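You operate a simulated robot arm through the tools that you are given. There is no shell and no other tool. Be economical: measure what you need, move in short steps, check, and stop when the job is done.

You run a simulated robot arm. Do the job below in one go: nothing can be reset, and whatever is moved stays where it is left.

JOB
Drain the muddy water and flush the wash trough clean.
Fine: flush under the spray arm once it is empty; tap off, arm parked, drain back on HOLD at the end. Where these are worked on the way, their far stop is far enough and under half their travel is too little: spray arm.

It is judged by the outcome, as a careful person would: the job done as asked, and still so three seconds after it is handed in. It fails if anything else is knocked over, pushed out of place, dropped, spilled or broken.

ROBOT AND FRAMES
A 7-joint arm with a fingered hand, fixed in place. Base frame: the origin is at the foot of the arm, x ahead of it, y to its left, z up. Units: mm, degrees, N and s.
Its first joint turns from -166.0 to 166.0 degrees. Payload 3.7 kg.
The tool frame sits at the grasp point between the pads (the TCP): z along the fingers, y along the line on which they close. The tips reach 25 mm beyond it. Largest opening 88 mm; the body of the gripper starts 29 mm behind the TCP. The gripper is a hand of 5 fingers: y runs from the thumb to the fingers, the wrist lies at [-13, -106, -174] in the tool frame.
Orientation is told as [roll, pitch, yaw] about the base's x, y, z axes, in that order, counted from this pose: with the fingers straight down and the wrist toward the robot, the tool's x, y and z point along [0, 1, 0], [1, 0, 0] and [0, 0, -1] of the base frame.

CONTROLS
- The arm moves only by the tool servo_tool. Its argument "series" is a list of rows, each a list of 6 numbers: the shift along the tool's x, y, z in units of 150 mm (1.0 is 150 mm), then the turn, a rotation vector about the tool's x, y, z in units of 120 degrees (1.0 is 120 degrees). In form: [[x, y, z, ax, ay, az], ...]. A call has 1 to 10 rows; each row is the pose to reach, as a shift and turn from the pose commanded when the call began, along the tool's axes at that moment. A call with a number of a shift or a turn outside -1 to 1 is refused whole. A row lasts 0.2 s, in which the tool goes at most 50 mm and 8.6 degrees; a call with a longer step from one row to the next is refused whole. A pose out of reach is approached as far as the arm can. The call stops where the force on the tool passes 90 N (or 10 N more than at its start, if that is more) or the arm is blocked; 0.2 s more then pass. In this call time passes only in rows, and 0.2 s behind the last. The reply holds the time, the measured pose of the TCP, the force on the tool along the base axes, the opening and the grip force, in the units named above and with some noise, with the torque about the TCP (base axes, N m) and any sound that the robot's microphone picked up.
- Cameras (640 x 400 px; columns grow to the right, rows downward): "scene" is fixed at [406.9, 497.4, 1377.7]; the picture's right is [-0.96, 0.27, 0.00], its down [0.09, 0.32, -0.94] and it looks along [-0.26, -0.91, -0.34] (base axes); focal length 350 px, centre (320, 200). "wrist" rides on the gripper at [59, -79, -105] in the tool frame; the picture's right is [-0.73, 0.32, -0.61], its down [-0.62, -0.68, 0.38] and it looks along [-0.29, 0.66, 0.70] (tool axes); focal length 234 px, centre (320, 200). There is no depth. A picture from a camera that has moved, and an enlarged one, comes with that camera's place and axes in the base frame and with its lens. The place of the scene camera against the robot may be out by one fixed shift of up to 18 mm in any direction.
- grab_frame(camera): a new picture of that camera. It takes no simulated time.
- set_fingers(index, middle, ring, little, thumb_bend, thumb_turn): sets how far each is bent, from 0 (flat) to 100 (curled in); at 30 the hand is open as for a grip, at 70 the pads meet at the TCP. One left out holds its place. A second passes; each finger stops where it meets its share of the squeeze, and holds until it gets a number again. It is the only way to open and close the hand. It gives what a move gives, with no picture; readings hold the bend of each and the force on index, middle, ring, little, thumb and palm. thumb_turn goes from beside the hand (0) to across from the fingers (100), as for a grip.
- close_up(camera, box): a new picture of the part [left, top, right, bottom] of that camera's present view, enlarged. It takes no simulated time.
- close_job(): hands the job in; it is judged then, once.

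Work in short steps. Places have to be worked out from the pictures, the camera data and where the tool is seen: move nearer, look again, correct. Check each grasp and each placing, and mend what went wrong. You have 120 turns and 68 pictures in all, those below and enlarged ones among them. Open the gripper and draw the arm clear of the work before you hand the job in, unless the task says otherwise; then end with one line.

The tools are called after "Emit:" as a command line: name --pt "numbers of a row" for each row, then --argument value for the rest, lists and objects as JSON in quotes. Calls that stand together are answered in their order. servo_tool: Moves the arm, as the interface text tells. Its arguments: {"type":"object","properties":{"series":{"type":"array","items":{"type":"array","items":{"type":"number"}}}},"required":["series"]} The other tools are called the same way: set_fingers (index, middle, ring, little, thumb_bend, thumb_turn) moves the fingers one by one; grab_frame (camera) takes a picture; close_up (camera, box) takes an enlarged picture of a part of a camera's view; close_job () hands the job in.

At the start:

```text
t: 0.0
tcp_pos: [332.0, -408.1, 1240.0]
tcp_rot: [0.0, 0.0, -0.1]
contact_force: [0.0, 0.6, 0.4]
wrist_torque: [0.0, 0.02, -0.02]
gripper_width: 87.8
finger_force: 0.1
shape: jaw
bend: [30.0, 30.0, 30.0, 30.0, 30.0, 98.0]
finger forces: [0.0, 0.0, 0.0, 0.0, 0.0, 0.0]
```

scene: 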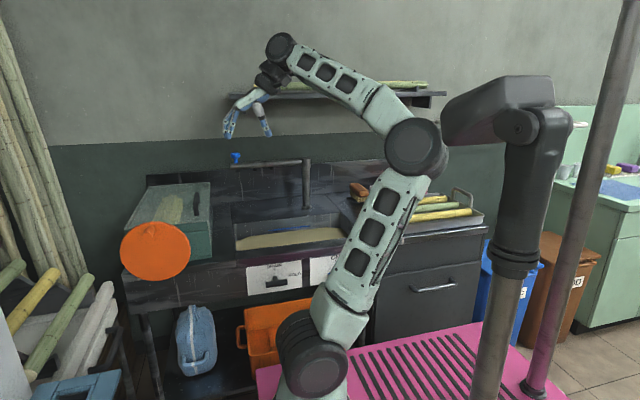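
wrist: 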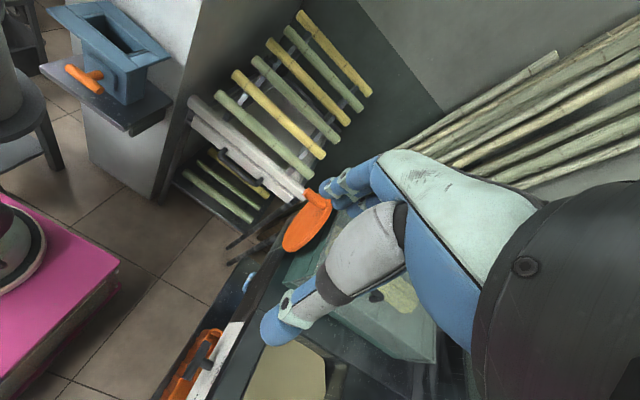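

The trough with muddy water sits ahead, with a spray arm, a blue tap and labels on the front. I'll zoom in to identify the controls.

Emit:
close_up --camera "scene" --box '[210, 130, 370, 230]'

Emit:
close_up --camera "scene" --box '[220, 230, 380, 330]'

Emit:
close_up --camera "scene" --box '[100, 160, 260, 260]'

```text
4.00 times, centred on (290, 180) of scene
camera zoom: at [406.9, 497.4, 1377.7], right [-0.96, 0.27, 0.0], down [0.09, 0.32, -0.94], along [-0.26, -0.91, -0.34], focal length 1400 px, centre (440, 280)
```

zoom: 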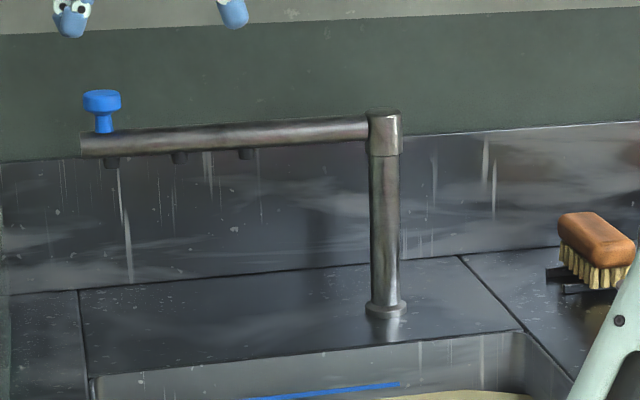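

```text
4.00 times, centred on (300, 280) of scene
camera zoom: at [406.9, 497.4, 1377.7], right [-0.96, 0.27, 0.0], down [0.09, 0.32, -0.94], along [-0.26, -0.91, -0.34], focal length 1400 px, centre (400, -120)
```

zoom: 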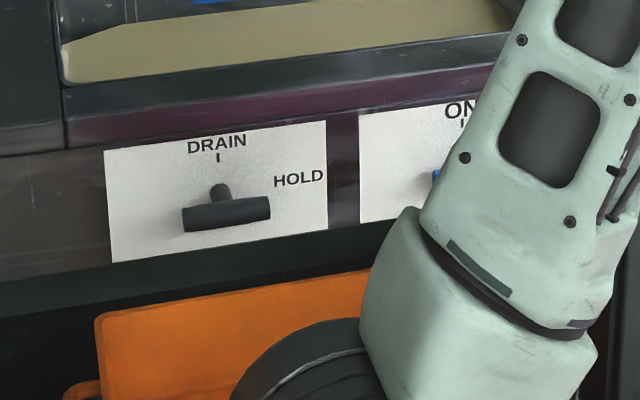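

```text
4.00 times, centred on (180, 210) of scene
camera zoom: at [406.9, 497.4, 1377.7], right [-0.96, 0.27, 0.0], down [0.09, 0.32, -0.94], along [-0.26, -0.91, -0.34], focal length 1400 px, centre (880, 160)
```

zoom: 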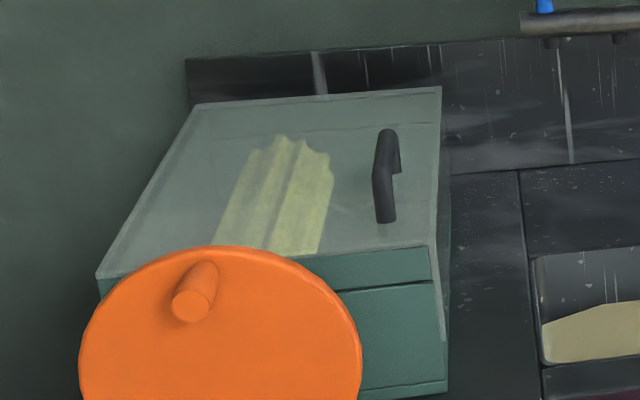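

The drain T-handle is horizontal (HOLD), and the spray arm is parked along the back, with a blue knob on its end. I'll yaw the hand towards -y so that the wrist camera faces the trough.

Emit:
servo_tool --pt "0 0 0 0 0 0.07" --pt "0 0 0 0 0 0.14" --pt "0 0 0 0 0 0.21" --pt "0 0 0 0 0 0.28" --pt "0 0 0 0 0 0.35" --pt "0 0 0 0 0 0.42" --pt "0 0 0 0 0 0.49" --pt "0 0 0 0 0 0.56" --pt "0 0 0 0 0 0.63" --pt "0 0 0 0 0 0.7"

```text
t: 2.2
tcp_pos: [332.0, -408.9, 1241.5]
tcp_rot: [0.0, -0.1, -84.2]
contact_force: [0.4, -0.3, 1.2]
wrist_torque: [0.02, 0.01, -0.02]
gripper_width: 87.4
finger_force: 0.1
shape: jaw
bend: [30.0, 30.0, 30.0, 30.0, 30.0, 98.0]
finger forces: [0.1, 0.0, 0.0, 0.0, 0.0, 0.0]
```

The yaw is at -84°; I'll take a look from both cameras.

Emit:
grab_frame --camera "wrist"

Emit:
grab_frame --camera "scene"

```text
62 pictures are left
camera wrist: at [382.1, -323.4, 1346.0], right [-0.69, -0.39, 0.61], down [-0.69, 0.61, -0.38], along [-0.22, -0.68, -0.7], focal length 234 px, centre (320, 200)
```

wrist: 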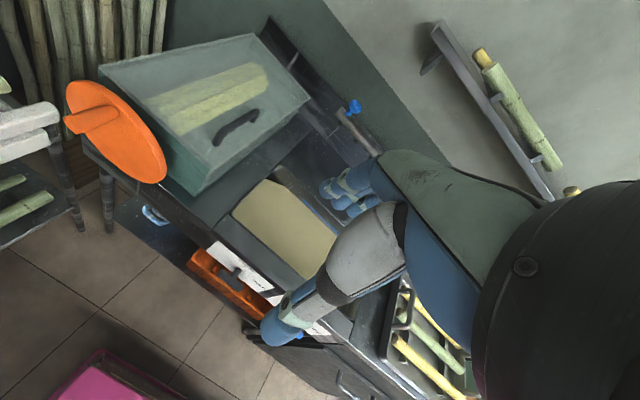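

```text
61 pictures are left
```

scene: 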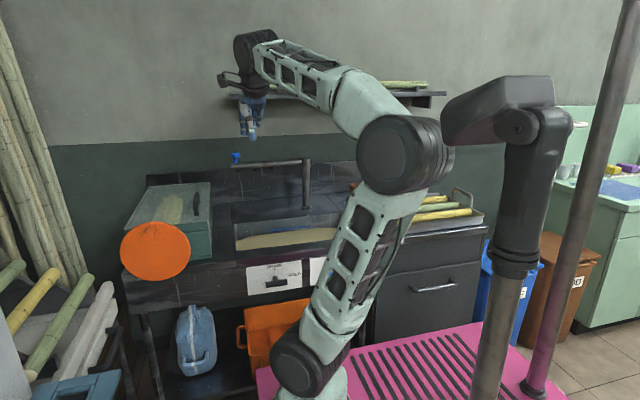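

Triangulation puts the spray-arm knob at about (354,-892,1079). I'll zoom in on the front panel controls.

Emit:
close_up --camera "wrist" --box '[180, 230, 340, 350]'

Emit:
close_up --camera "wrist" --box '[220, 80, 400, 220]'

Emit:
close_up --camera "scene" --box '[230, 210, 350, 300]'

```text
3.33 times, centred on (260, 290) of wrist
camera zoom: at [382.1, -323.4, 1346.0], right [-0.69, -0.39, 0.61], down [-0.69, 0.61, -0.38], along [-0.22, -0.68, -0.7], focal length 781 px, centre (520, -100)
```

zoom: 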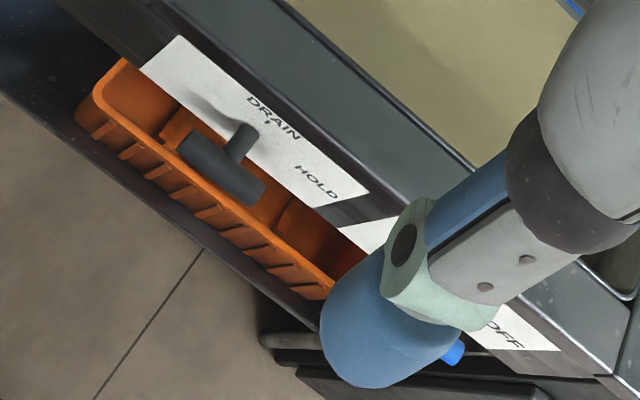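

```text
2.86 times, centred on (310, 150) of wrist
camera zoom: at [382.1, -323.4, 1346.0], right [-0.69, -0.39, 0.61], down [-0.69, 0.61, -0.38], along [-0.22, -0.68, -0.7], focal length 669 px, centre (349, 343)
```

zoom: 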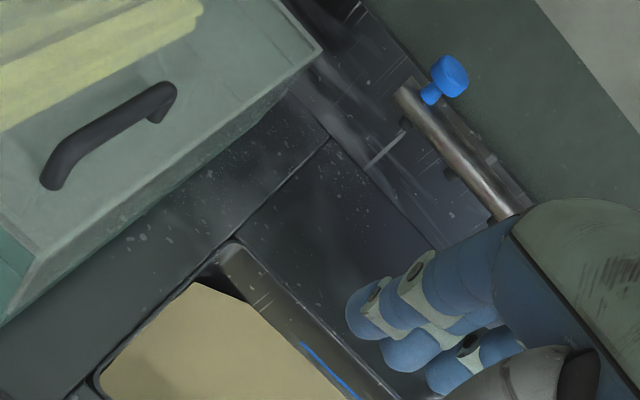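

```text
4.44 times, centred on (290, 255) of scene
camera zoom: at [406.9, 497.4, 1377.7], right [-0.96, 0.27, 0.0], down [0.09, 0.32, -0.94], along [-0.26, -0.91, -0.34], focal length 1556 px, centre (453, -44)
```

zoom: 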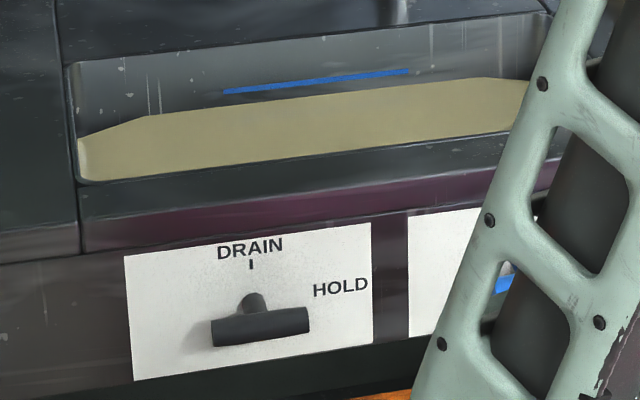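

Triangulation gives the drain bar's centre at about (268,-510,723), about 73 mm long, with the panel at y≈-548. The tap's matching handle is near x≈50. I'll turn the hand to point at the panel, with the wrist on the +x side.

Emit:
servo_tool --pt "0 0 0 -0.0404 0.0404 0.0404" --pt "0 0 0 -0.0808 0.0808 0.0808" --pt "0 0 0 -0.1212 0.1212 0.1212" --pt "0 0 0 -0.1616 0.1616 0.1616" --pt "0 0 0 -0.202 0.202 0.202" --pt "0 0 0 -0.2424 0.2424 0.2424" --pt "0 0 0 -0.2828 0.2828 0.2828" --pt "0 0 0 -0.3232 0.3232 0.3232" --pt "0 0 0 -0.3636 0.3636 0.3636" --pt "0 0 0 -0.404 0.404 0.404"

Emit:
servo_tool --pt "0 0 0 -0.0404 0.0404 0.0404" --pt "0 0 0 -0.0808 0.0808 0.0808" --pt "0 0 0 -0.1212 0.1212 0.1212" --pt "0 0 0 -0.1616 0.1616 0.1616" --pt "0 0 0 -0.173 0.173 0.173"

Emit:
set_fingers --index 70 --middle 70 --ring 70 --little 70 --thumb_bend 70

Emit:
grab_frame --camera "wrist"

Emit:
grab_frame --camera "scene"

```text
t: 4.4
tcp_pos: [332.9, -406.7, 1240.2]
tcp_rot: [65.3, -16.0, -149.3]
contact_force: [-0.7, 0.3, -0.1]
wrist_torque: [0.03, -0.03, 0.03]
gripper_width: 87.5
finger_force: 0.1
shape: jaw
bend: [30.0, 30.0, 30.0, 30.0, 30.0, 98.0]
finger forces: [0.0, 0.0, 0.0, 0.1, 0.1, 0.1]
```

```text
t: 5.6
tcp_pos: [332.5, -407.8, 1241.1]
tcp_rot: [90.0, 0.0, -174.1]
contact_force: [1.0, -0.9, 0.5]
wrist_torque: [-0.02, 0.0, -0.04]
gripper_width: 87.7
finger_force: 0.0
shape: jaw
bend: [30.0, 30.0, 30.0, 30.0, 30.0, 98.0]
finger forces: [0.0, 0.1, 0.0, 0.1, 0.1, 0.0]
```

```text
t: 6.6
tcp_pos: [332.4, -407.7, 1239.7]
tcp_rot: [89.9, -0.1, -174.0]
contact_force: [0.8, -0.1, 0.6]
wrist_torque: [-0.02, -0.04, 0.0]
gripper_width: 0.0
finger_force: 0.1
shape: fingers
bend: [70.0, 70.0, 70.0, 70.0, 70.0, 98.0]
finger forces: [0.0, 0.0, 0.0, 0.0, 0.1, 0.0]
```

```text
57 pictures are left
camera wrist: at [399.4, -295.1, 1299.9], right [-0.38, 0.57, -0.73], down [0.72, -0.31, -0.62], along [-0.58, -0.76, -0.29], focal length 234 px, centre (320, 200)
```

wrist: 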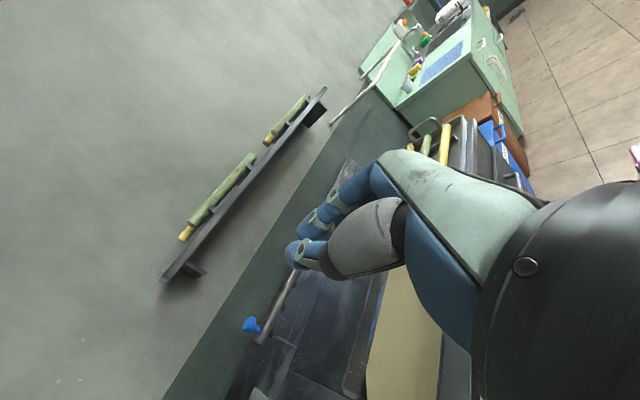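

```text
56 pictures are left
```

scene: 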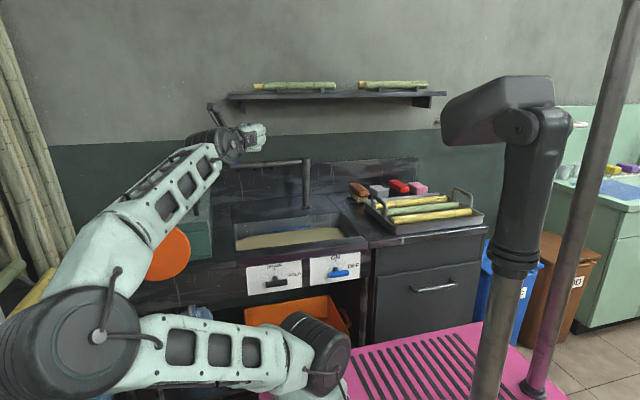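

The arm now leaves the trough in view. I'll zoom in on both handles.

Emit:
close_up --camera "scene" --box '[230, 200, 374, 290]'

Emit:
close_up --camera "scene" --box '[170, 90, 330, 190]'

```text
4.44 times, centred on (302, 245) of scene
camera zoom: at [406.9, 497.4, 1377.7], right [-0.96, 0.27, 0.0], down [0.09, 0.32, -0.94], along [-0.26, -0.91, -0.34], focal length 1556 px, centre (400, 0)
```

zoom: 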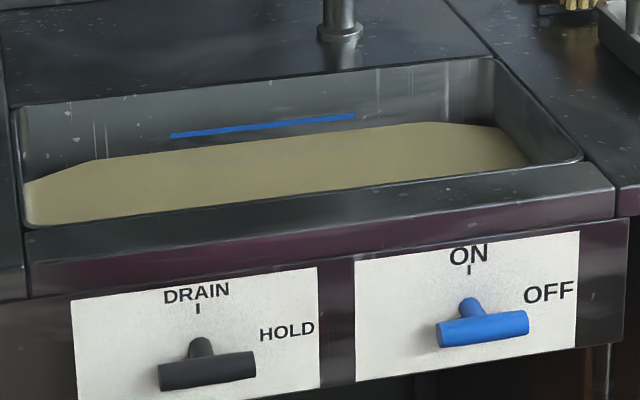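

```text
4.00 times, centred on (250, 140) of scene
camera zoom: at [406.9, 497.4, 1377.7], right [-0.96, 0.27, 0.0], down [0.09, 0.32, -0.94], along [-0.26, -0.91, -0.34], focal length 1400 px, centre (600, 440)
```

zoom: 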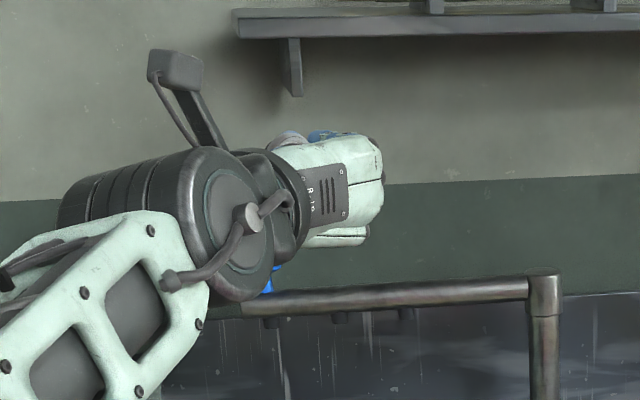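

The tap bar's centre is at about (52,-510,723). I'll look closely at the pinched fingertips to learn the pinch geometry.

Emit:
servo_tool --pt "0 0 0 -0.049 0 0"

Emit:
close_up --camera "wrist" --box '[250, 150, 410, 290]'

```text
t: 7.0
tcp_pos: [332.1, -408.6, 1240.7]
tcp_rot: [90.0, 0.0, -179.9]
contact_force: [-0.5, 0.3, -0.1]
wrist_torque: [0.04, -0.02, -0.01]
gripper_width: 0.1
finger_force: 0.0
shape: fingers
bend: [70.0, 70.0, 70.0, 70.0, 70.0, 98.0]
finger forces: [0.0, 0.0, 0.0, 0.0, 0.1, 0.0]
```

```text
2.86 times, centred on (330, 220) of wrist
camera zoom: at [410.5, -302.1, 1300.2], right [-0.32, 0.61, -0.73], down [0.68, -0.38, -0.62], along [-0.66, -0.7, -0.29], focal length 669 px, centre (291, 143)
```

zoom: 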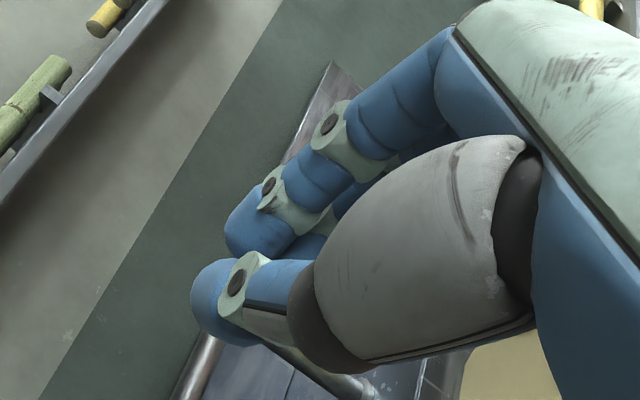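

I'll lower the hand in front of the trough, watching for elbow clearance.

Emit:
servo_tool --pt "-0.25 0.05 0 0 0 0" --pt "-0.5 0.1 0 0 0 0" --pt "-0.75 0.15 0 0 0 0" --pt "-1.0 0.2 0 0 0 0"

Emit:
servo_tool --pt "-0.25 0 0 0 0 0" --pt "-0.5 0 0 0 0 0" --pt "-0.75 0 0 0 0 0" --pt "-1.0 0 0 0 0 0"

Emit:
grab_frame --camera "scene"

```text
t: 8.0
tcp_pos: [302.6, -406.7, 1092.0]
tcp_rot: [90.0, -0.1, -179.9]
contact_force: [1.0, -0.1, -1.1]
wrist_torque: [0.03, 0.01, 0.02]
gripper_width: 0.0
finger_force: 0.1
shape: fingers
bend: [70.0, 70.0, 70.0, 70.0, 70.0, 98.0]
finger forces: [0.1, 0.0, 0.1, 0.0, 0.0, 0.0]
```

```text
t: 9.0
tcp_pos: [350.8, -466.1, 988.9]
tcp_rot: [89.9, 0.6, -179.8]
contact_force: [-0.2, -0.7, -0.5]
wrist_torque: [-0.01, 0.01, 0.02]
gripper_width: 0.0
finger_force: 0.0
shape: fingers
bend: [70.0, 70.0, 70.0, 70.0, 70.0, 98.0]
finger forces: [0.1, 0.0, 0.0, 0.1, 0.0, 0.0]
out of reach, approached as far as the arm can: row 1, 2, 3, 4
```

```text
52 pictures are left
```

scene: 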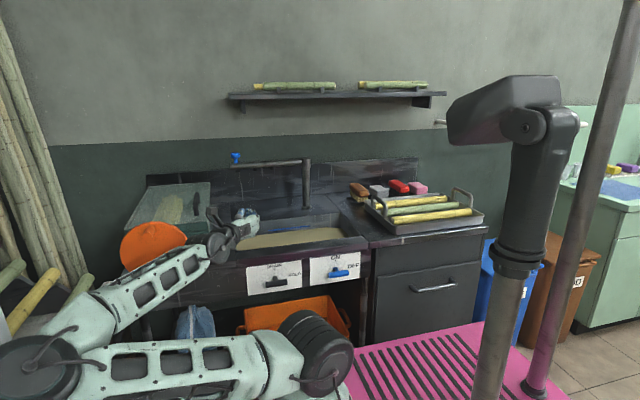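

The arm can't fold that close horizontally, so I'll work from above with the tool pointing down instead. I'll go back up and pitch the hand down.

Emit:
servo_tool --pt "0.25 0 0.15 0 0 0" --pt "0.5 0 0.3 0 0 0" --pt "0.75 0 0.45 0 0 0" --pt "1.0 0 0.6 0 0 0"

Emit:
servo_tool --pt "0.1 0 0 0 -0.07 0" --pt "0.2 0 0 0 -0.14 0" --pt "0.3 0 0 0 -0.21 0" --pt "0.4 0 0 0 -0.28 0" --pt "0.4 0 0 0 -0.35 0" --pt "0.4 0 0 0 -0.42 0" --pt "0.4 0 0 0 -0.49 0" --pt "0.4 0 0 0 -0.56 0" --pt "0.4 0 0 0 -0.63 0" --pt "0.4 0 0 0 -0.7 0"

Emit:
servo_tool --pt "0 0 0 0 -0.05 0"

Emit:
set_fingers --index 0 --middle 100 --ring 100 --little 100 --thumb_bend 100 --thumb_turn 30

Emit:
grab_frame --camera "scene"

Emit:
grab_frame --camera "wrist"

```text
t: 10.0
tcp_pos: [356.5, -551.1, 1139.6]
tcp_rot: [90.2, 0.8, -179.6]
contact_force: [0.6, 0.5, 1.4]
wrist_torque: [0.02, 0.01, -0.03]
gripper_width: 0.0
finger_force: 0.2
shape: fingers
bend: [70.0, 70.0, 70.0, 70.0, 70.0, 98.0]
finger forces: [0.1, 0.1, 0.1, 0.0, 0.0, 0.0]
out of reach, approached as far as the arm can: row 3, 4
```

```text
t: 12.2
tcp_pos: [341.7, -554.8, 1199.6]
tcp_rot: [6.0, -0.1, 177.9]
contact_force: [5.8, 1.3, 0.1]
wrist_torque: [-0.04, 0.43, -0.07]
gripper_width: 0.1
finger_force: 0.0
shape: fingers
bend: [70.0, 70.0, 70.0, 70.0, 70.0, 98.0]
finger forces: [0.0, 0.0, 0.0, 0.0, 0.1, 0.0]
out of reach, approached as far as the arm can: row 9
```

```text
t: 12.6
tcp_pos: [358.9, -551.3, 1200.6]
tcp_rot: [-0.1, 0.0, -179.8]
contact_force: [0.2, -0.4, 0.3]
wrist_torque: [0.02, -0.03, 0.0]
gripper_width: 0.0
finger_force: 0.1
shape: fingers
bend: [70.0, 70.0, 70.0, 70.0, 70.0, 98.0]
finger forces: [0.0, 0.0, 0.1, 0.1, 0.1, 0.0]
```

```text
t: 13.6
tcp_pos: [358.2, -551.5, 1199.4]
tcp_rot: [0.0, 0.0, -179.9]
contact_force: [-0.9, -1.1, -0.3]
wrist_torque: [-0.01, -0.03, 0.01]
gripper_width: 39.7
finger_force: 0.1
shape: fingers
bend: [0.0, 100.0, 100.0, 100.0, 100.0, 31.0]
finger forces: [0.0, 0.0, 0.0, 0.0, 0.1, 0.0]
```

```text
51 pictures are left
```

scene: 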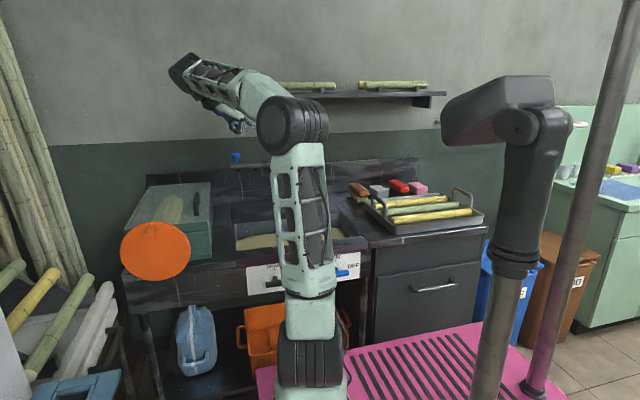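

```text
50 pictures are left
camera wrist: at [437.1, -610.7, 1304.4], right [-0.32, 0.73, 0.61], down [0.68, 0.62, -0.38], along [-0.66, 0.29, -0.7], focal length 234 px, centre (320, 200)
```

wrist: 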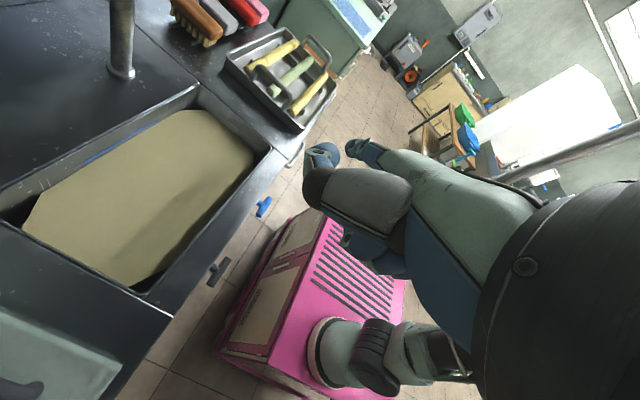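

The view is good: trough and handles are below. I'll zoom in to see the index finger's position.

Emit:
close_up --camera "wrist" --box '[270, 110, 450, 290]'

Emit:
close_up --camera "scene" --box '[180, 80, 276, 140]'

```text
2.22 times, centred on (360, 200) of wrist
camera zoom: at [437.1, -610.7, 1304.4], right [-0.32, 0.73, 0.61], down [0.68, 0.62, -0.38], along [-0.66, 0.29, -0.7], focal length 520 px, centre (231, 200)
```

zoom: 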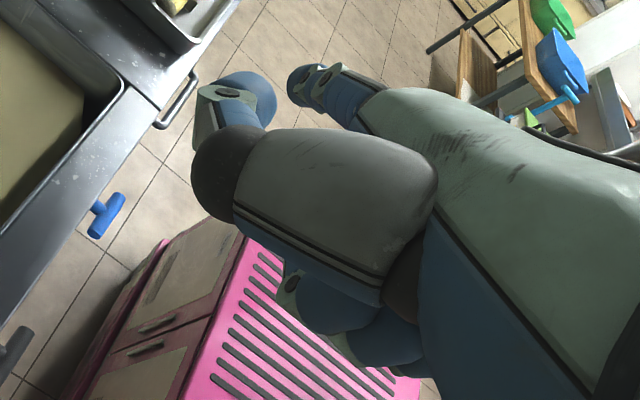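

```text
6.67 times, centred on (228, 110) of scene
camera zoom: at [406.9, 497.4, 1377.7], right [-0.96, 0.27, 0.0], down [0.09, 0.32, -0.94], along [-0.26, -0.91, -0.34], focal length 2333 px, centre (933, 800)
```

zoom: 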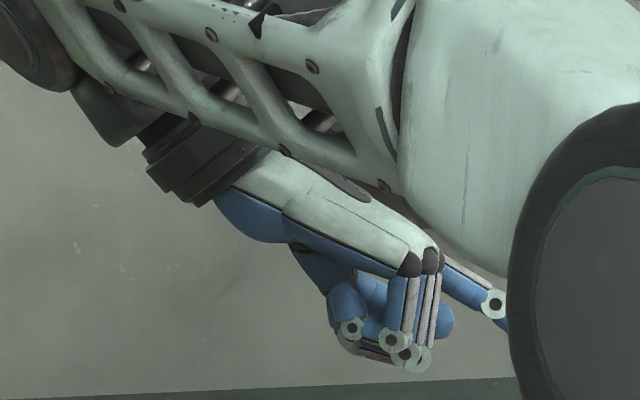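

I'll form an index–thumb pinch poker with the other fingers curled, and descend in front of the panel at the +x end of the drain bar.

Emit:
set_fingers --index 70 --thumb_bend 70 --thumb_turn 98

Emit:
servo_tool --pt "-0.1 0.1 0.25 0 0 0" --pt "-0.2 0.2 0.5 0 0 0" --pt "-0.3 0.3 0.75 0 0 0" --pt "-0.407 0.393 1.0 0 0 0"

Emit:
servo_tool --pt "0 0 0.25 0 0 0" --pt "0 0 0.5 0 0 0" --pt "0 0 0.75 0 0 0" --pt "0 0 1.0 0 0 0"

Emit:
grab_frame --camera "scene"

Emit:
grab_frame --camera "wrist"

```text
t: 14.6
tcp_pos: [358.4, -552.0, 1199.5]
tcp_rot: [0.0, 0.1, -180.0]
contact_force: [-0.2, -0.2, -0.3]
wrist_torque: [0.0, 0.0, 0.01]
gripper_width: 0.1
finger_force: 0.1
shape: fingers
bend: [70.0, 100.0, 100.0, 100.0, 70.0, 100.0]
finger forces: [0.1, 0.1, 0.1, 0.1, 0.0, 0.1]
```

```text
t: 15.6
tcp_pos: [297.9, -490.8, 1050.1]
tcp_rot: [0.0, 0.0, -179.8]
contact_force: [0.0, 0.1, -0.6]
wrist_torque: [-0.01, -0.02, 0.01]
gripper_width: 0.0
finger_force: 0.0
shape: fingers
bend: [70.0, 100.0, 100.0, 100.0, 70.0, 100.0]
finger forces: [0.0, 0.0, 0.1, 0.1, 0.0, 0.1]
```

```text
t: 16.6
tcp_pos: [298.8, -490.3, 898.0]
tcp_rot: [0.0, 0.0, -180.0]
contact_force: [0.0, 0.6, -0.1]
wrist_torque: [-0.01, -0.03, 0.01]
gripper_width: 0.2
finger_force: 0.0
shape: fingers
bend: [70.0, 100.0, 100.0, 100.0, 70.0, 100.0]
finger forces: [0.1, 0.0, 0.1, 0.0, 0.1, 0.1]
```

```text
47 pictures are left
```

scene: 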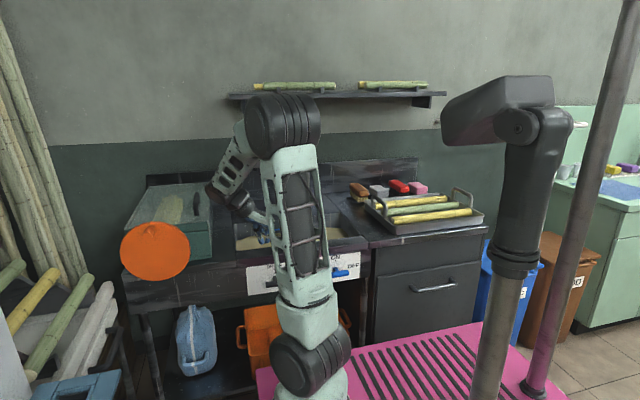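

```text
46 pictures are left
camera wrist: at [377.3, -549.6, 1004.2], right [-0.32, 0.73, 0.61], down [0.68, 0.62, -0.38], along [-0.66, 0.29, -0.7], focal length 234 px, centre (320, 200)
```

wrist: 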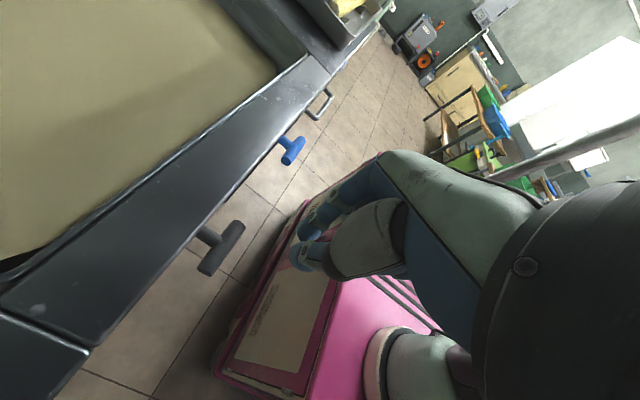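

The drain bar is confirmed at about (271,-516,723), with the rim front at y≈-549. The fingertip sits near the TCP; I'll shift to y=-507 and drop to z 785.

Emit:
servo_tool --pt "0.11 0 0.2 0 0 0" --pt "0.11 0 0.4 0 0 0" --pt "0.11 0 0.6 0 0 0" --pt "0.11 0 0.75 0 0 0"

Emit:
grab_frame --camera "wrist"

```text
t: 17.6
tcp_pos: [298.9, -507.8, 786.5]
tcp_rot: [0.0, 0.0, -179.9]
contact_force: [0.1, -0.2, -0.4]
wrist_torque: [0.03, 0.0, 0.03]
gripper_width: 0.0
finger_force: 0.1
shape: fingers
bend: [70.0, 100.0, 100.0, 100.0, 70.0, 100.0]
finger forces: [0.0, 0.1, 0.1, 0.0, 0.1, 0.1]
```

```text
45 pictures are left
camera wrist: at [377.6, -566.6, 891.4], right [-0.32, 0.73, 0.61], down [0.68, 0.62, -0.38], along [-0.66, 0.29, -0.7], focal length 234 px, centre (320, 200)
```

wrist: 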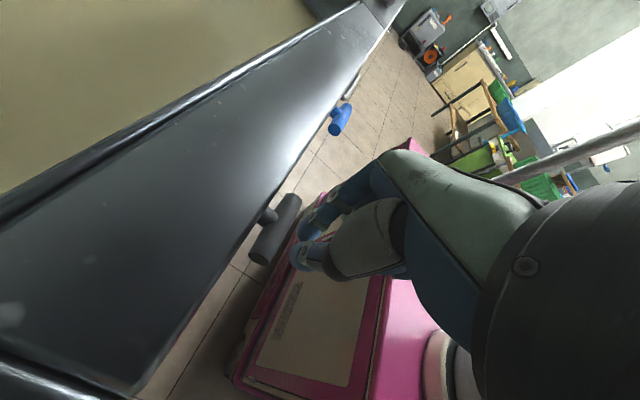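

The bar's near end is at about (307,-519). I'll shift 5 mm towards the panel and push the bar end down.

Emit:
servo_tool --pt "0.035 0 0.1 0 0 0" --pt "0.035 0 0.17 0 0 0" --pt "0.035 0 0.24 0 0 0" --pt "0.035 0 0.31 0 0 0" --pt "0.035 0 0.38 0 0 0" --pt "0.035 0 0.45 0 0 0"

Emit:
grab_frame --camera "wrist"

```text
t: 19.0
tcp_pos: [298.8, -513.6, 721.8]
tcp_rot: [0.3, -0.1, -179.9]
contact_force: [3.7, -2.8, 56.6]
wrist_torque: [-0.22, -0.37, 0.01]
gripper_width: 1.3
finger_force: 34.0
shape: fingers
bend: [74.0, 100.0, 100.0, 100.0, 61.0, 100.0]
finger forces: [68.0, 0.0, 0.0, 0.0, 0.0, 0.0]
```

```text
44 pictures are left
camera wrist: at [377.7, -572.1, 826.7], right [-0.32, 0.73, 0.6], down [0.68, 0.62, -0.39], along [-0.66, 0.29, -0.7], focal length 234 px, centre (320, 200)
```

wrist: 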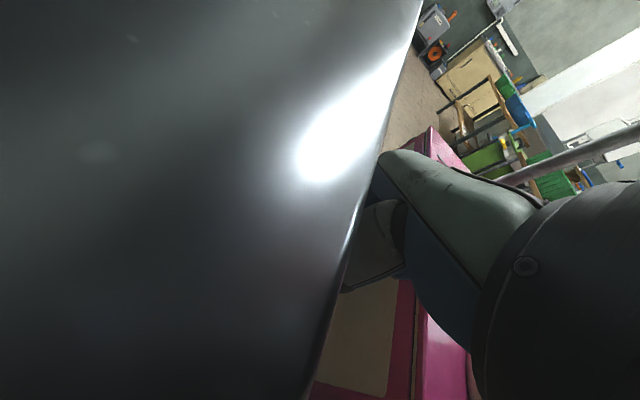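

There is 57 N on the index finger; I'll check how far the bar turned from the scene camera.

Emit:
close_up --camera "scene" --box '[220, 200, 348, 290]'

```text
4.44 times, centred on (284, 245) of scene
camera zoom: at [406.9, 497.4, 1377.7], right [-0.96, 0.27, 0.0], down [0.09, 0.32, -0.94], along [-0.26, -0.91, -0.34], focal length 1556 px, centre (480, 0)
```

zoom: 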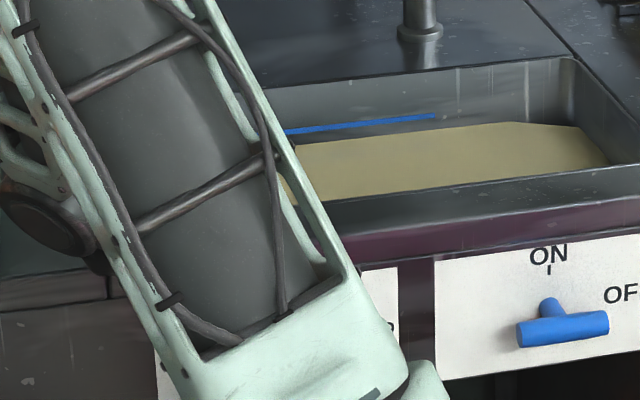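

The arm blocks the view, so I'll back off upward and look from the wrist.

Emit:
servo_tool --pt "0 0 -0.15 0 0 0" --pt "0 0 -0.3 0 0 0" --pt "-0.1 0 -0.55 0 0 0" --pt "-0.1 0 -0.8 0 0 0"

Emit:
close_up --camera "wrist" --box '[120, 60, 360, 300]'

```text
t: 20.0
tcp_pos: [299.0, -498.7, 839.8]
tcp_rot: [-0.1, 0.0, -179.8]
contact_force: [0.6, 0.6, -0.9]
wrist_torque: [0.0, 0.02, -0.04]
gripper_width: 0.0
finger_force: 0.1
shape: fingers
bend: [70.0, 100.0, 100.0, 100.0, 70.0, 100.0]
finger forces: [0.0, 0.0, 0.1, 0.0, 0.0, 0.1]
```

```text
1.67 times, centred on (240, 180) of wrist
camera zoom: at [377.7, -557.4, 944.6], right [-0.32, 0.72, 0.61], down [0.68, 0.63, -0.38], along [-0.66, 0.29, -0.69], focal length 390 px, centre (453, 233)
```

zoom: 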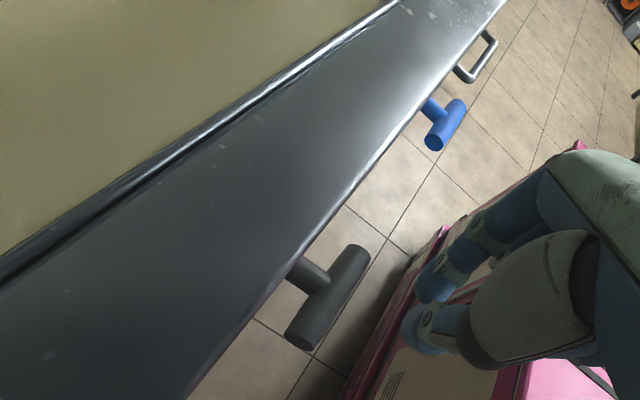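

The bar still looks horizontal. I'll descend again in small steps and read the force at each step.

Emit:
servo_tool --pt "0.1 0 0.2 0 0 0" --pt "0.1 0 0.4 0 0 0" --pt "0.1 0 0.53 0 0 0"

Emit:
servo_tool --pt "0 0 0.067 0 0 0"

Emit:
servo_tool --pt "0 0 0.067 0 0 0"

Emit:
servo_tool --pt "0 0 0.067 0 0 0"

Emit:
close_up --camera "wrist" --box '[200, 130, 420, 330]'

```text
t: 20.8
tcp_pos: [299.2, -513.4, 758.9]
tcp_rot: [0.1, 0.0, -179.8]
contact_force: [0.2, -0.4, 0.2]
wrist_torque: [0.02, -0.01, -0.01]
gripper_width: 0.1
finger_force: 0.1
shape: fingers
bend: [70.0, 100.0, 100.0, 100.0, 70.0, 100.0]
finger forces: [0.1, 0.0, 0.0, 0.0, 0.0, 0.0]
```

```text
t: 21.2
tcp_pos: [298.7, -513.1, 750.4]
tcp_rot: [0.1, -0.1, -180.0]
contact_force: [-0.3, -0.5, -0.2]
wrist_torque: [0.01, 0.0, 0.0]
gripper_width: 0.0
finger_force: 0.0
shape: fingers
bend: [70.0, 100.0, 100.0, 100.0, 70.0, 100.0]
finger forces: [0.0, 0.1, 0.1, 0.0, 0.0, 0.0]
```

```text
t: 21.6
tcp_pos: [296.5, -512.6, 741.9]
tcp_rot: [0.2, -0.1, 180.0]
contact_force: [-11.5, 0.9, 45.0]
wrist_torque: [-0.18, 0.43, -0.06]
gripper_width: 0.3
finger_force: 23.2
shape: fingers
bend: [72.0, 100.0, 100.0, 100.0, 69.0, 100.0]
finger forces: [43.8, 0.0, 0.1, 0.1, 2.4, 0.0]
```

```text
t: 22.0
tcp_pos: [301.6, -512.7, 728.5]
tcp_rot: [0.0, 0.1, -179.7]
contact_force: [12.8, 0.0, 14.9]
wrist_torque: [-0.05, -0.25, 0.04]
gripper_width: 0.0
finger_force: 13.3
shape: fingers
bend: [74.0, 100.0, 100.0, 100.0, 64.0, 100.0]
finger forces: [27.0, 0.0, 0.0, 0.0, 0.0, 0.0]
```

```text
2.00 times, centred on (310, 230) of wrist
camera zoom: at [380.3, -571.2, 833.9], right [-0.33, 0.72, 0.61], down [0.68, 0.63, -0.38], along [-0.66, 0.29, -0.7], focal length 468 px, centre (340, 140)
```

zoom: 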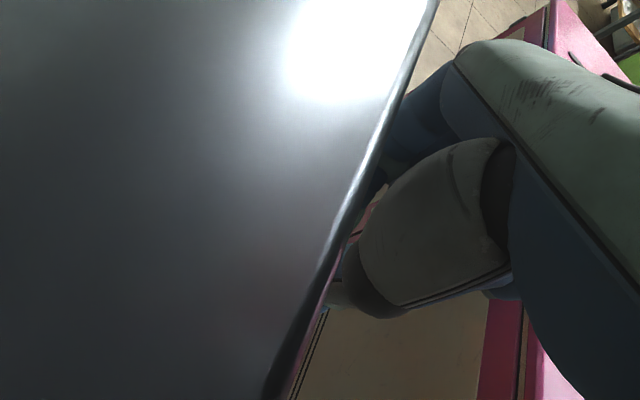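

The finger met about 45 N at the bar's left end with no turning, then slid off. I'll test the other end (-x) to find the free direction of turn.

Emit:
servo_tool --pt "0 0 -0.15 0 0 0" --pt "0 0 -0.3 0 0 0" --pt "0 0.2 -0.3 0 0 0" --pt "0 0.387 -0.3 0 0 0"

Emit:
servo_tool --pt "0 0 0.1 0 0 0" --pt "0 0 0.15 0 0 0" --pt "0 0 0.18 0 0 0"

Emit:
servo_tool --pt "0 0 0.04 0 0 0"

Emit:
servo_tool --pt "0 0 0.04 0 0 0"

```text
t: 23.0
tcp_pos: [240.1, -514.2, 775.4]
tcp_rot: [0.0, 0.0, -179.8]
contact_force: [1.1, 0.2, -0.5]
wrist_torque: [-0.03, -0.04, 0.03]
gripper_width: 0.0
finger_force: 0.0
shape: fingers
bend: [70.0, 100.0, 100.0, 100.0, 70.0, 100.0]
finger forces: [0.0, 0.0, 0.1, 0.1, 0.1, 0.0]
```

```text
t: 23.8
tcp_pos: [240.2, -512.0, 747.1]
tcp_rot: [0.0, 0.1, -179.9]
contact_force: [0.3, 0.0, 0.8]
wrist_torque: [0.01, -0.03, 0.02]
gripper_width: 0.3
finger_force: 0.1
shape: fingers
bend: [70.0, 100.0, 100.0, 100.0, 70.0, 100.0]
finger forces: [0.0, 0.1, 0.0, 0.0, 0.0, 0.0]
```

```text
t: 24.2
tcp_pos: [241.0, -513.1, 740.5]
tcp_rot: [0.0, 0.0, -179.9]
contact_force: [0.0, -0.5, 3.7]
wrist_torque: [-0.05, -0.04, -0.01]
gripper_width: 0.2
finger_force: 1.6
shape: fingers
bend: [70.0, 100.0, 100.0, 100.0, 70.0, 100.0]
finger forces: [0.0, 0.0, 0.0, 0.0, 3.2, 0.0]
```

```text
t: 24.6
tcp_pos: [240.9, -513.3, 735.8]
tcp_rot: [0.0, -0.1, -179.9]
contact_force: [-2.0, -0.4, 2.0]
wrist_torque: [0.0, 0.01, 0.0]
gripper_width: 0.0
finger_force: 2.0
shape: fingers
bend: [70.0, 100.0, 100.0, 100.0, 71.0, 100.0]
finger forces: [0.0, 0.1, 0.0, 0.1, 3.4, 0.0]
```

It gives way at only about 3 N here, so the handle turns with this end going down. I'll continue pushing down.

Emit:
servo_tool --pt "0 0 0.06 0 0 0" --pt "0 0 0.12 0 0 0"

Emit:
servo_tool --pt "0 0 0.06 0 0 0" --pt "0 0 0.12 0 0 0"

Emit:
grab_frame --camera "scene"

```text
t: 25.2
tcp_pos: [240.2, -513.4, 718.1]
tcp_rot: [0.2, 0.0, -179.9]
contact_force: [-7.2, -0.2, 7.2]
wrist_torque: [-0.04, -0.16, -0.04]
gripper_width: 0.4
finger_force: 6.1
shape: fingers
bend: [68.0, 100.0, 100.0, 100.0, 72.0, 100.0]
finger forces: [0.1, 0.0, 0.1, 0.1, 11.6, 0.0]
```

```text
t: 25.8
tcp_pos: [236.7, -512.0, 701.7]
tcp_rot: [0.0, -0.1, 179.9]
contact_force: [-35.7, 5.9, 39.9]
wrist_torque: [-0.2, -1.35, 0.02]
gripper_width: 0.0
finger_force: 24.4
shape: fingers
bend: [64.0, 100.0, 100.0, 100.0, 71.0, 100.0]
finger forces: [0.0, 0.0, 0.0, 0.0, 49.3, 0.0]
```

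```text
40 pictures are left
```

scene: 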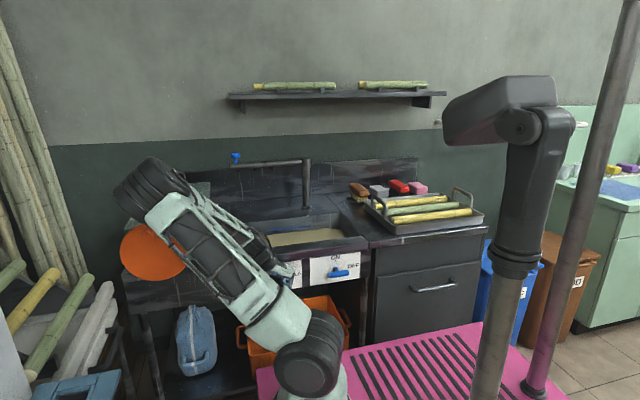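

The force now has a strong -x component, meaning the bar is pressing the finger outward at an angle. I'll back up and look at the bar.

Emit:
servo_tool --pt "0 0.05 -0.2 0 0 0" --pt "0 0.05 -0.45 0 0 0" --pt "0 0.05 -0.7 0 0 0" --pt "0 0.05 -0.95 0 0 0"

Emit:
close_up --camera "wrist" --box '[120, 60, 440, 300]'

```text
t: 26.8
tcp_pos: [234.1, -513.7, 843.3]
tcp_rot: [0.0, 0.0, -179.9]
contact_force: [0.0, 0.5, 0.1]
wrist_torque: [-0.03, 0.0, -0.05]
gripper_width: 0.2
finger_force: 0.1
shape: fingers
bend: [70.0, 100.0, 100.0, 100.0, 70.0, 100.0]
finger forces: [0.1, 0.0, 0.0, 0.1, 0.0, 0.1]
```

```text
1.67 times, centred on (280, 180) of wrist
camera zoom: at [312.2, -571.8, 948.2], right [-0.32, 0.73, 0.61], down [0.68, 0.62, -0.38], along [-0.66, 0.29, -0.7], focal length 390 px, centre (387, 233)
```

zoom: 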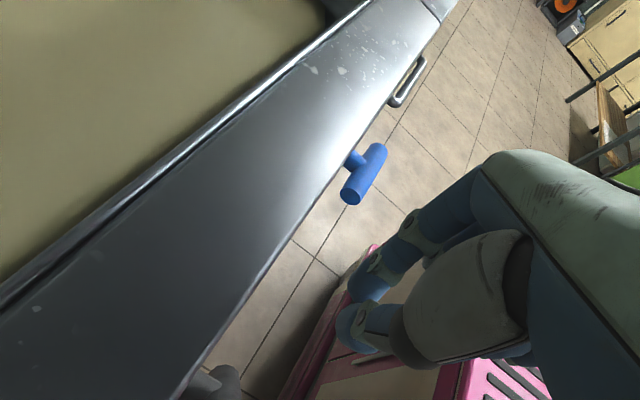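

I need a better view of the drain bar, so I'll shift the hand +x.

Emit:
servo_tool --pt "-0.1 -0.25 0 0 0 0" --pt "-0.2 -0.5 0 0 0 0" --pt "-0.2 -0.65 0 0 0 0"

Emit:
close_up --camera "wrist" --box '[80, 60, 400, 300]'

```text
t: 27.6
tcp_pos: [330.9, -483.4, 842.4]
tcp_rot: [0.0, 0.0, -179.8]
contact_force: [0.1, -0.1, -0.7]
wrist_torque: [-0.03, -0.02, -0.01]
gripper_width: 0.0
finger_force: 0.0
shape: fingers
bend: [70.0, 100.0, 100.0, 100.0, 70.0, 100.0]
finger forces: [0.0, 0.0, 0.0, 0.0, 0.0, 0.0]
```

```text
1.67 times, centred on (240, 180) of wrist
camera zoom: at [409.6, -542.4, 947.8], right [-0.32, 0.73, 0.61], down [0.68, 0.62, -0.38], along [-0.66, 0.29, -0.7], focal length 390 px, centre (453, 233)
```

zoom: 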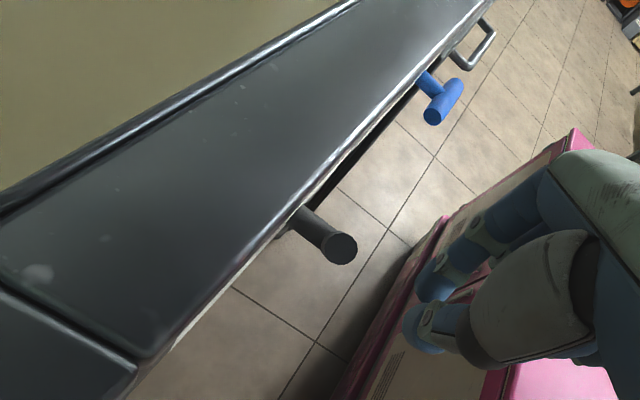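

The bar has turned roughly 55°. I'll now push its upper end towards -x from the +x side to finish the quarter turn.

Emit:
servo_tool --pt "0.1 0 0.2 0 0 0" --pt "0.2 0 0.4 0 0 0" --pt "0.2 0 0.61 0 0 0"

Emit:
servo_tool --pt "0 0.06 0 0 0 0" --pt "0 0.12 0 0 0 0" --pt "0 0.18 0 0 0 0"

Emit:
servo_tool --pt "0 0.04 0 0 0 0"

Emit:
servo_tool --pt "0 0.04 0 0 0 0"

```text
t: 28.4
tcp_pos: [331.3, -511.9, 750.3]
tcp_rot: [0.1, 0.1, -179.9]
contact_force: [-0.4, 0.2, 0.5]
wrist_torque: [0.03, 0.0, -0.02]
gripper_width: 0.2
finger_force: 0.0
shape: fingers
bend: [70.0, 100.0, 100.0, 100.0, 70.0, 100.0]
finger forces: [0.0, 0.0, 0.0, 0.0, 0.0, 0.0]
```

```text
t: 29.2
tcp_pos: [303.9, -512.8, 750.6]
tcp_rot: [-0.1, -0.1, -179.8]
contact_force: [2.3, -0.6, 1.8]
wrist_torque: [-0.01, 0.06, 0.02]
gripper_width: 0.0
finger_force: 1.5
shape: fingers
bend: [70.0, 100.0, 100.0, 100.0, 69.0, 100.0]
finger forces: [3.0, 0.0, 0.0, 0.0, 0.0, 0.1]
```

```text
t: 29.6
tcp_pos: [296.9, -512.7, 751.2]
tcp_rot: [0.1, 0.0, -179.8]
contact_force: [1.3, -0.2, 1.5]
wrist_torque: [-0.04, 0.04, 0.02]
gripper_width: 0.4
finger_force: 1.3
shape: fingers
bend: [70.0, 100.0, 100.0, 100.0, 69.0, 100.0]
finger forces: [2.0, 0.0, 0.0, 0.1, 0.0, 0.0]
```

```text
t: 30.0
tcp_pos: [292.2, -514.6, 751.6]
tcp_rot: [0.0, 0.0, -179.8]
contact_force: [7.1, -1.1, 2.4]
wrist_torque: [-0.01, 0.04, 0.07]
gripper_width: 0.0
finger_force: 4.0
shape: fingers
bend: [70.0, 100.0, 100.0, 100.0, 69.0, 100.0]
finger forces: [7.3, 0.0, 0.1, 0.0, 0.0, 0.0]
```

The contact is light and the bar is moving. I'll push a few more steps until it meets the stop.

Emit:
servo_tool --pt "0 0.03 0 0 0 0"

Emit:
servo_tool --pt "0 0.03 0 0 0 0"

Emit:
servo_tool --pt "0 0.03 0 0 0 0"

```text
t: 30.4
tcp_pos: [288.1, -513.5, 751.0]
tcp_rot: [0.0, 0.0, -179.9]
contact_force: [13.6, -3.3, 3.2]
wrist_torque: [0.0, 0.04, 0.11]
gripper_width: 0.1
finger_force: 7.7
shape: fingers
bend: [70.0, 100.0, 100.0, 100.0, 67.0, 100.0]
finger forces: [14.3, 0.1, 0.0, 0.0, 0.1, 0.0]
```

```text
t: 30.8
tcp_pos: [284.5, -514.3, 751.1]
tcp_rot: [0.0, 0.0, -179.8]
contact_force: [22.5, -5.7, 5.6]
wrist_torque: [-0.03, 0.05, 0.16]
gripper_width: 0.0
finger_force: 11.5
shape: fingers
bend: [70.0, 100.0, 100.0, 100.0, 65.0, 100.0]
finger forces: [23.3, 0.0, 0.0, 0.0, 0.0, 0.0]
```

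```text
t: 31.2
tcp_pos: [278.4, -513.0, 750.8]
tcp_rot: [0.1, 0.0, -179.8]
contact_force: [26.4, -7.6, 10.0]
wrist_torque: [-0.03, 0.04, 0.16]
gripper_width: 0.2
finger_force: 14.4
shape: fingers
bend: [70.0, 100.0, 100.0, 100.0, 63.0, 100.0]
finger forces: [28.2, 0.1, 0.1, 0.1, 0.0, 0.0]
```

The force is rising steadily, which suggests the stop. I'll back off and look.

Emit:
servo_tool --pt "0 -0.15 0 0 0 0" --pt "-0.05 -0.35 -0.2 0 0 0" --pt "-0.2 -0.35 -0.45 0 0 0" --pt "-0.2 -0.35 -0.62 0 0 0"

Emit:
close_up --camera "wrist" --box '[80, 60, 400, 300]'

Emit:
grab_frame --camera "scene"

```text
t: 32.2
tcp_pos: [329.4, -482.6, 844.2]
tcp_rot: [0.0, 0.0, -179.9]
contact_force: [-0.1, 0.0, -0.3]
wrist_torque: [0.0, 0.0, 0.03]
gripper_width: 0.0
finger_force: 0.1
shape: fingers
bend: [70.0, 100.0, 100.0, 100.0, 70.0, 100.0]
finger forces: [0.0, 0.0, 0.0, 0.1, 0.0, 0.0]
```

```text
1.67 times, centred on (240, 180) of wrist
camera zoom: at [408.9, -542.1, 948.5], right [-0.32, 0.73, 0.61], down [0.68, 0.62, -0.38], along [-0.66, 0.29, -0.7], focal length 390 px, centre (453, 233)
```

zoom: 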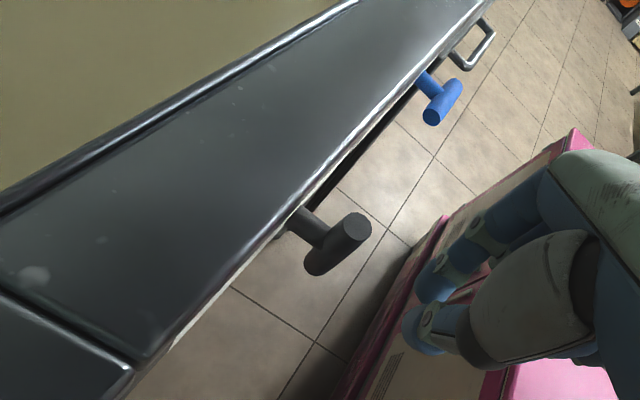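

```text
36 pictures are left
```

scene: 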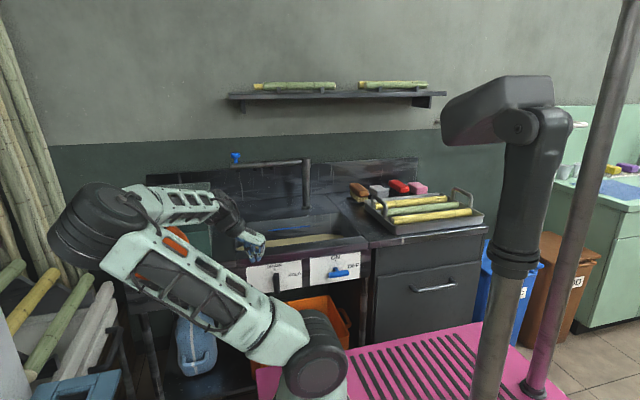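

The bar looks vertical now. I'll zoom in to verify, check the water level, and check the arm's clearance to the orange disc.

Emit:
close_up --camera "scene" --box '[230, 205, 374, 295]'

Emit:
close_up --camera "scene" --box '[60, 170, 220, 290]'

```text
4.44 times, centred on (302, 250) of scene
camera zoom: at [406.9, 497.4, 1377.7], right [-0.96, 0.27, 0.0], down [0.09, 0.32, -0.94], along [-0.26, -0.91, -0.34], focal length 1556 px, centre (400, -22)
```

zoom: 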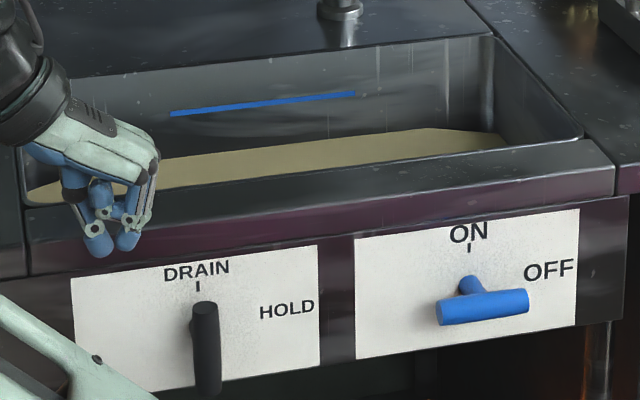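

```text
3.33 times, centred on (140, 230) of scene
camera zoom: at [406.9, 497.4, 1377.7], right [-0.96, 0.27, 0.0], down [0.09, 0.32, -0.94], along [-0.26, -0.91, -0.34], focal length 1167 px, centre (920, 100)
```

zoom: 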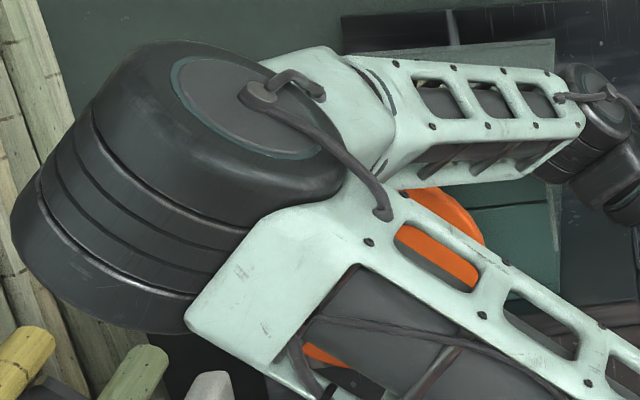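

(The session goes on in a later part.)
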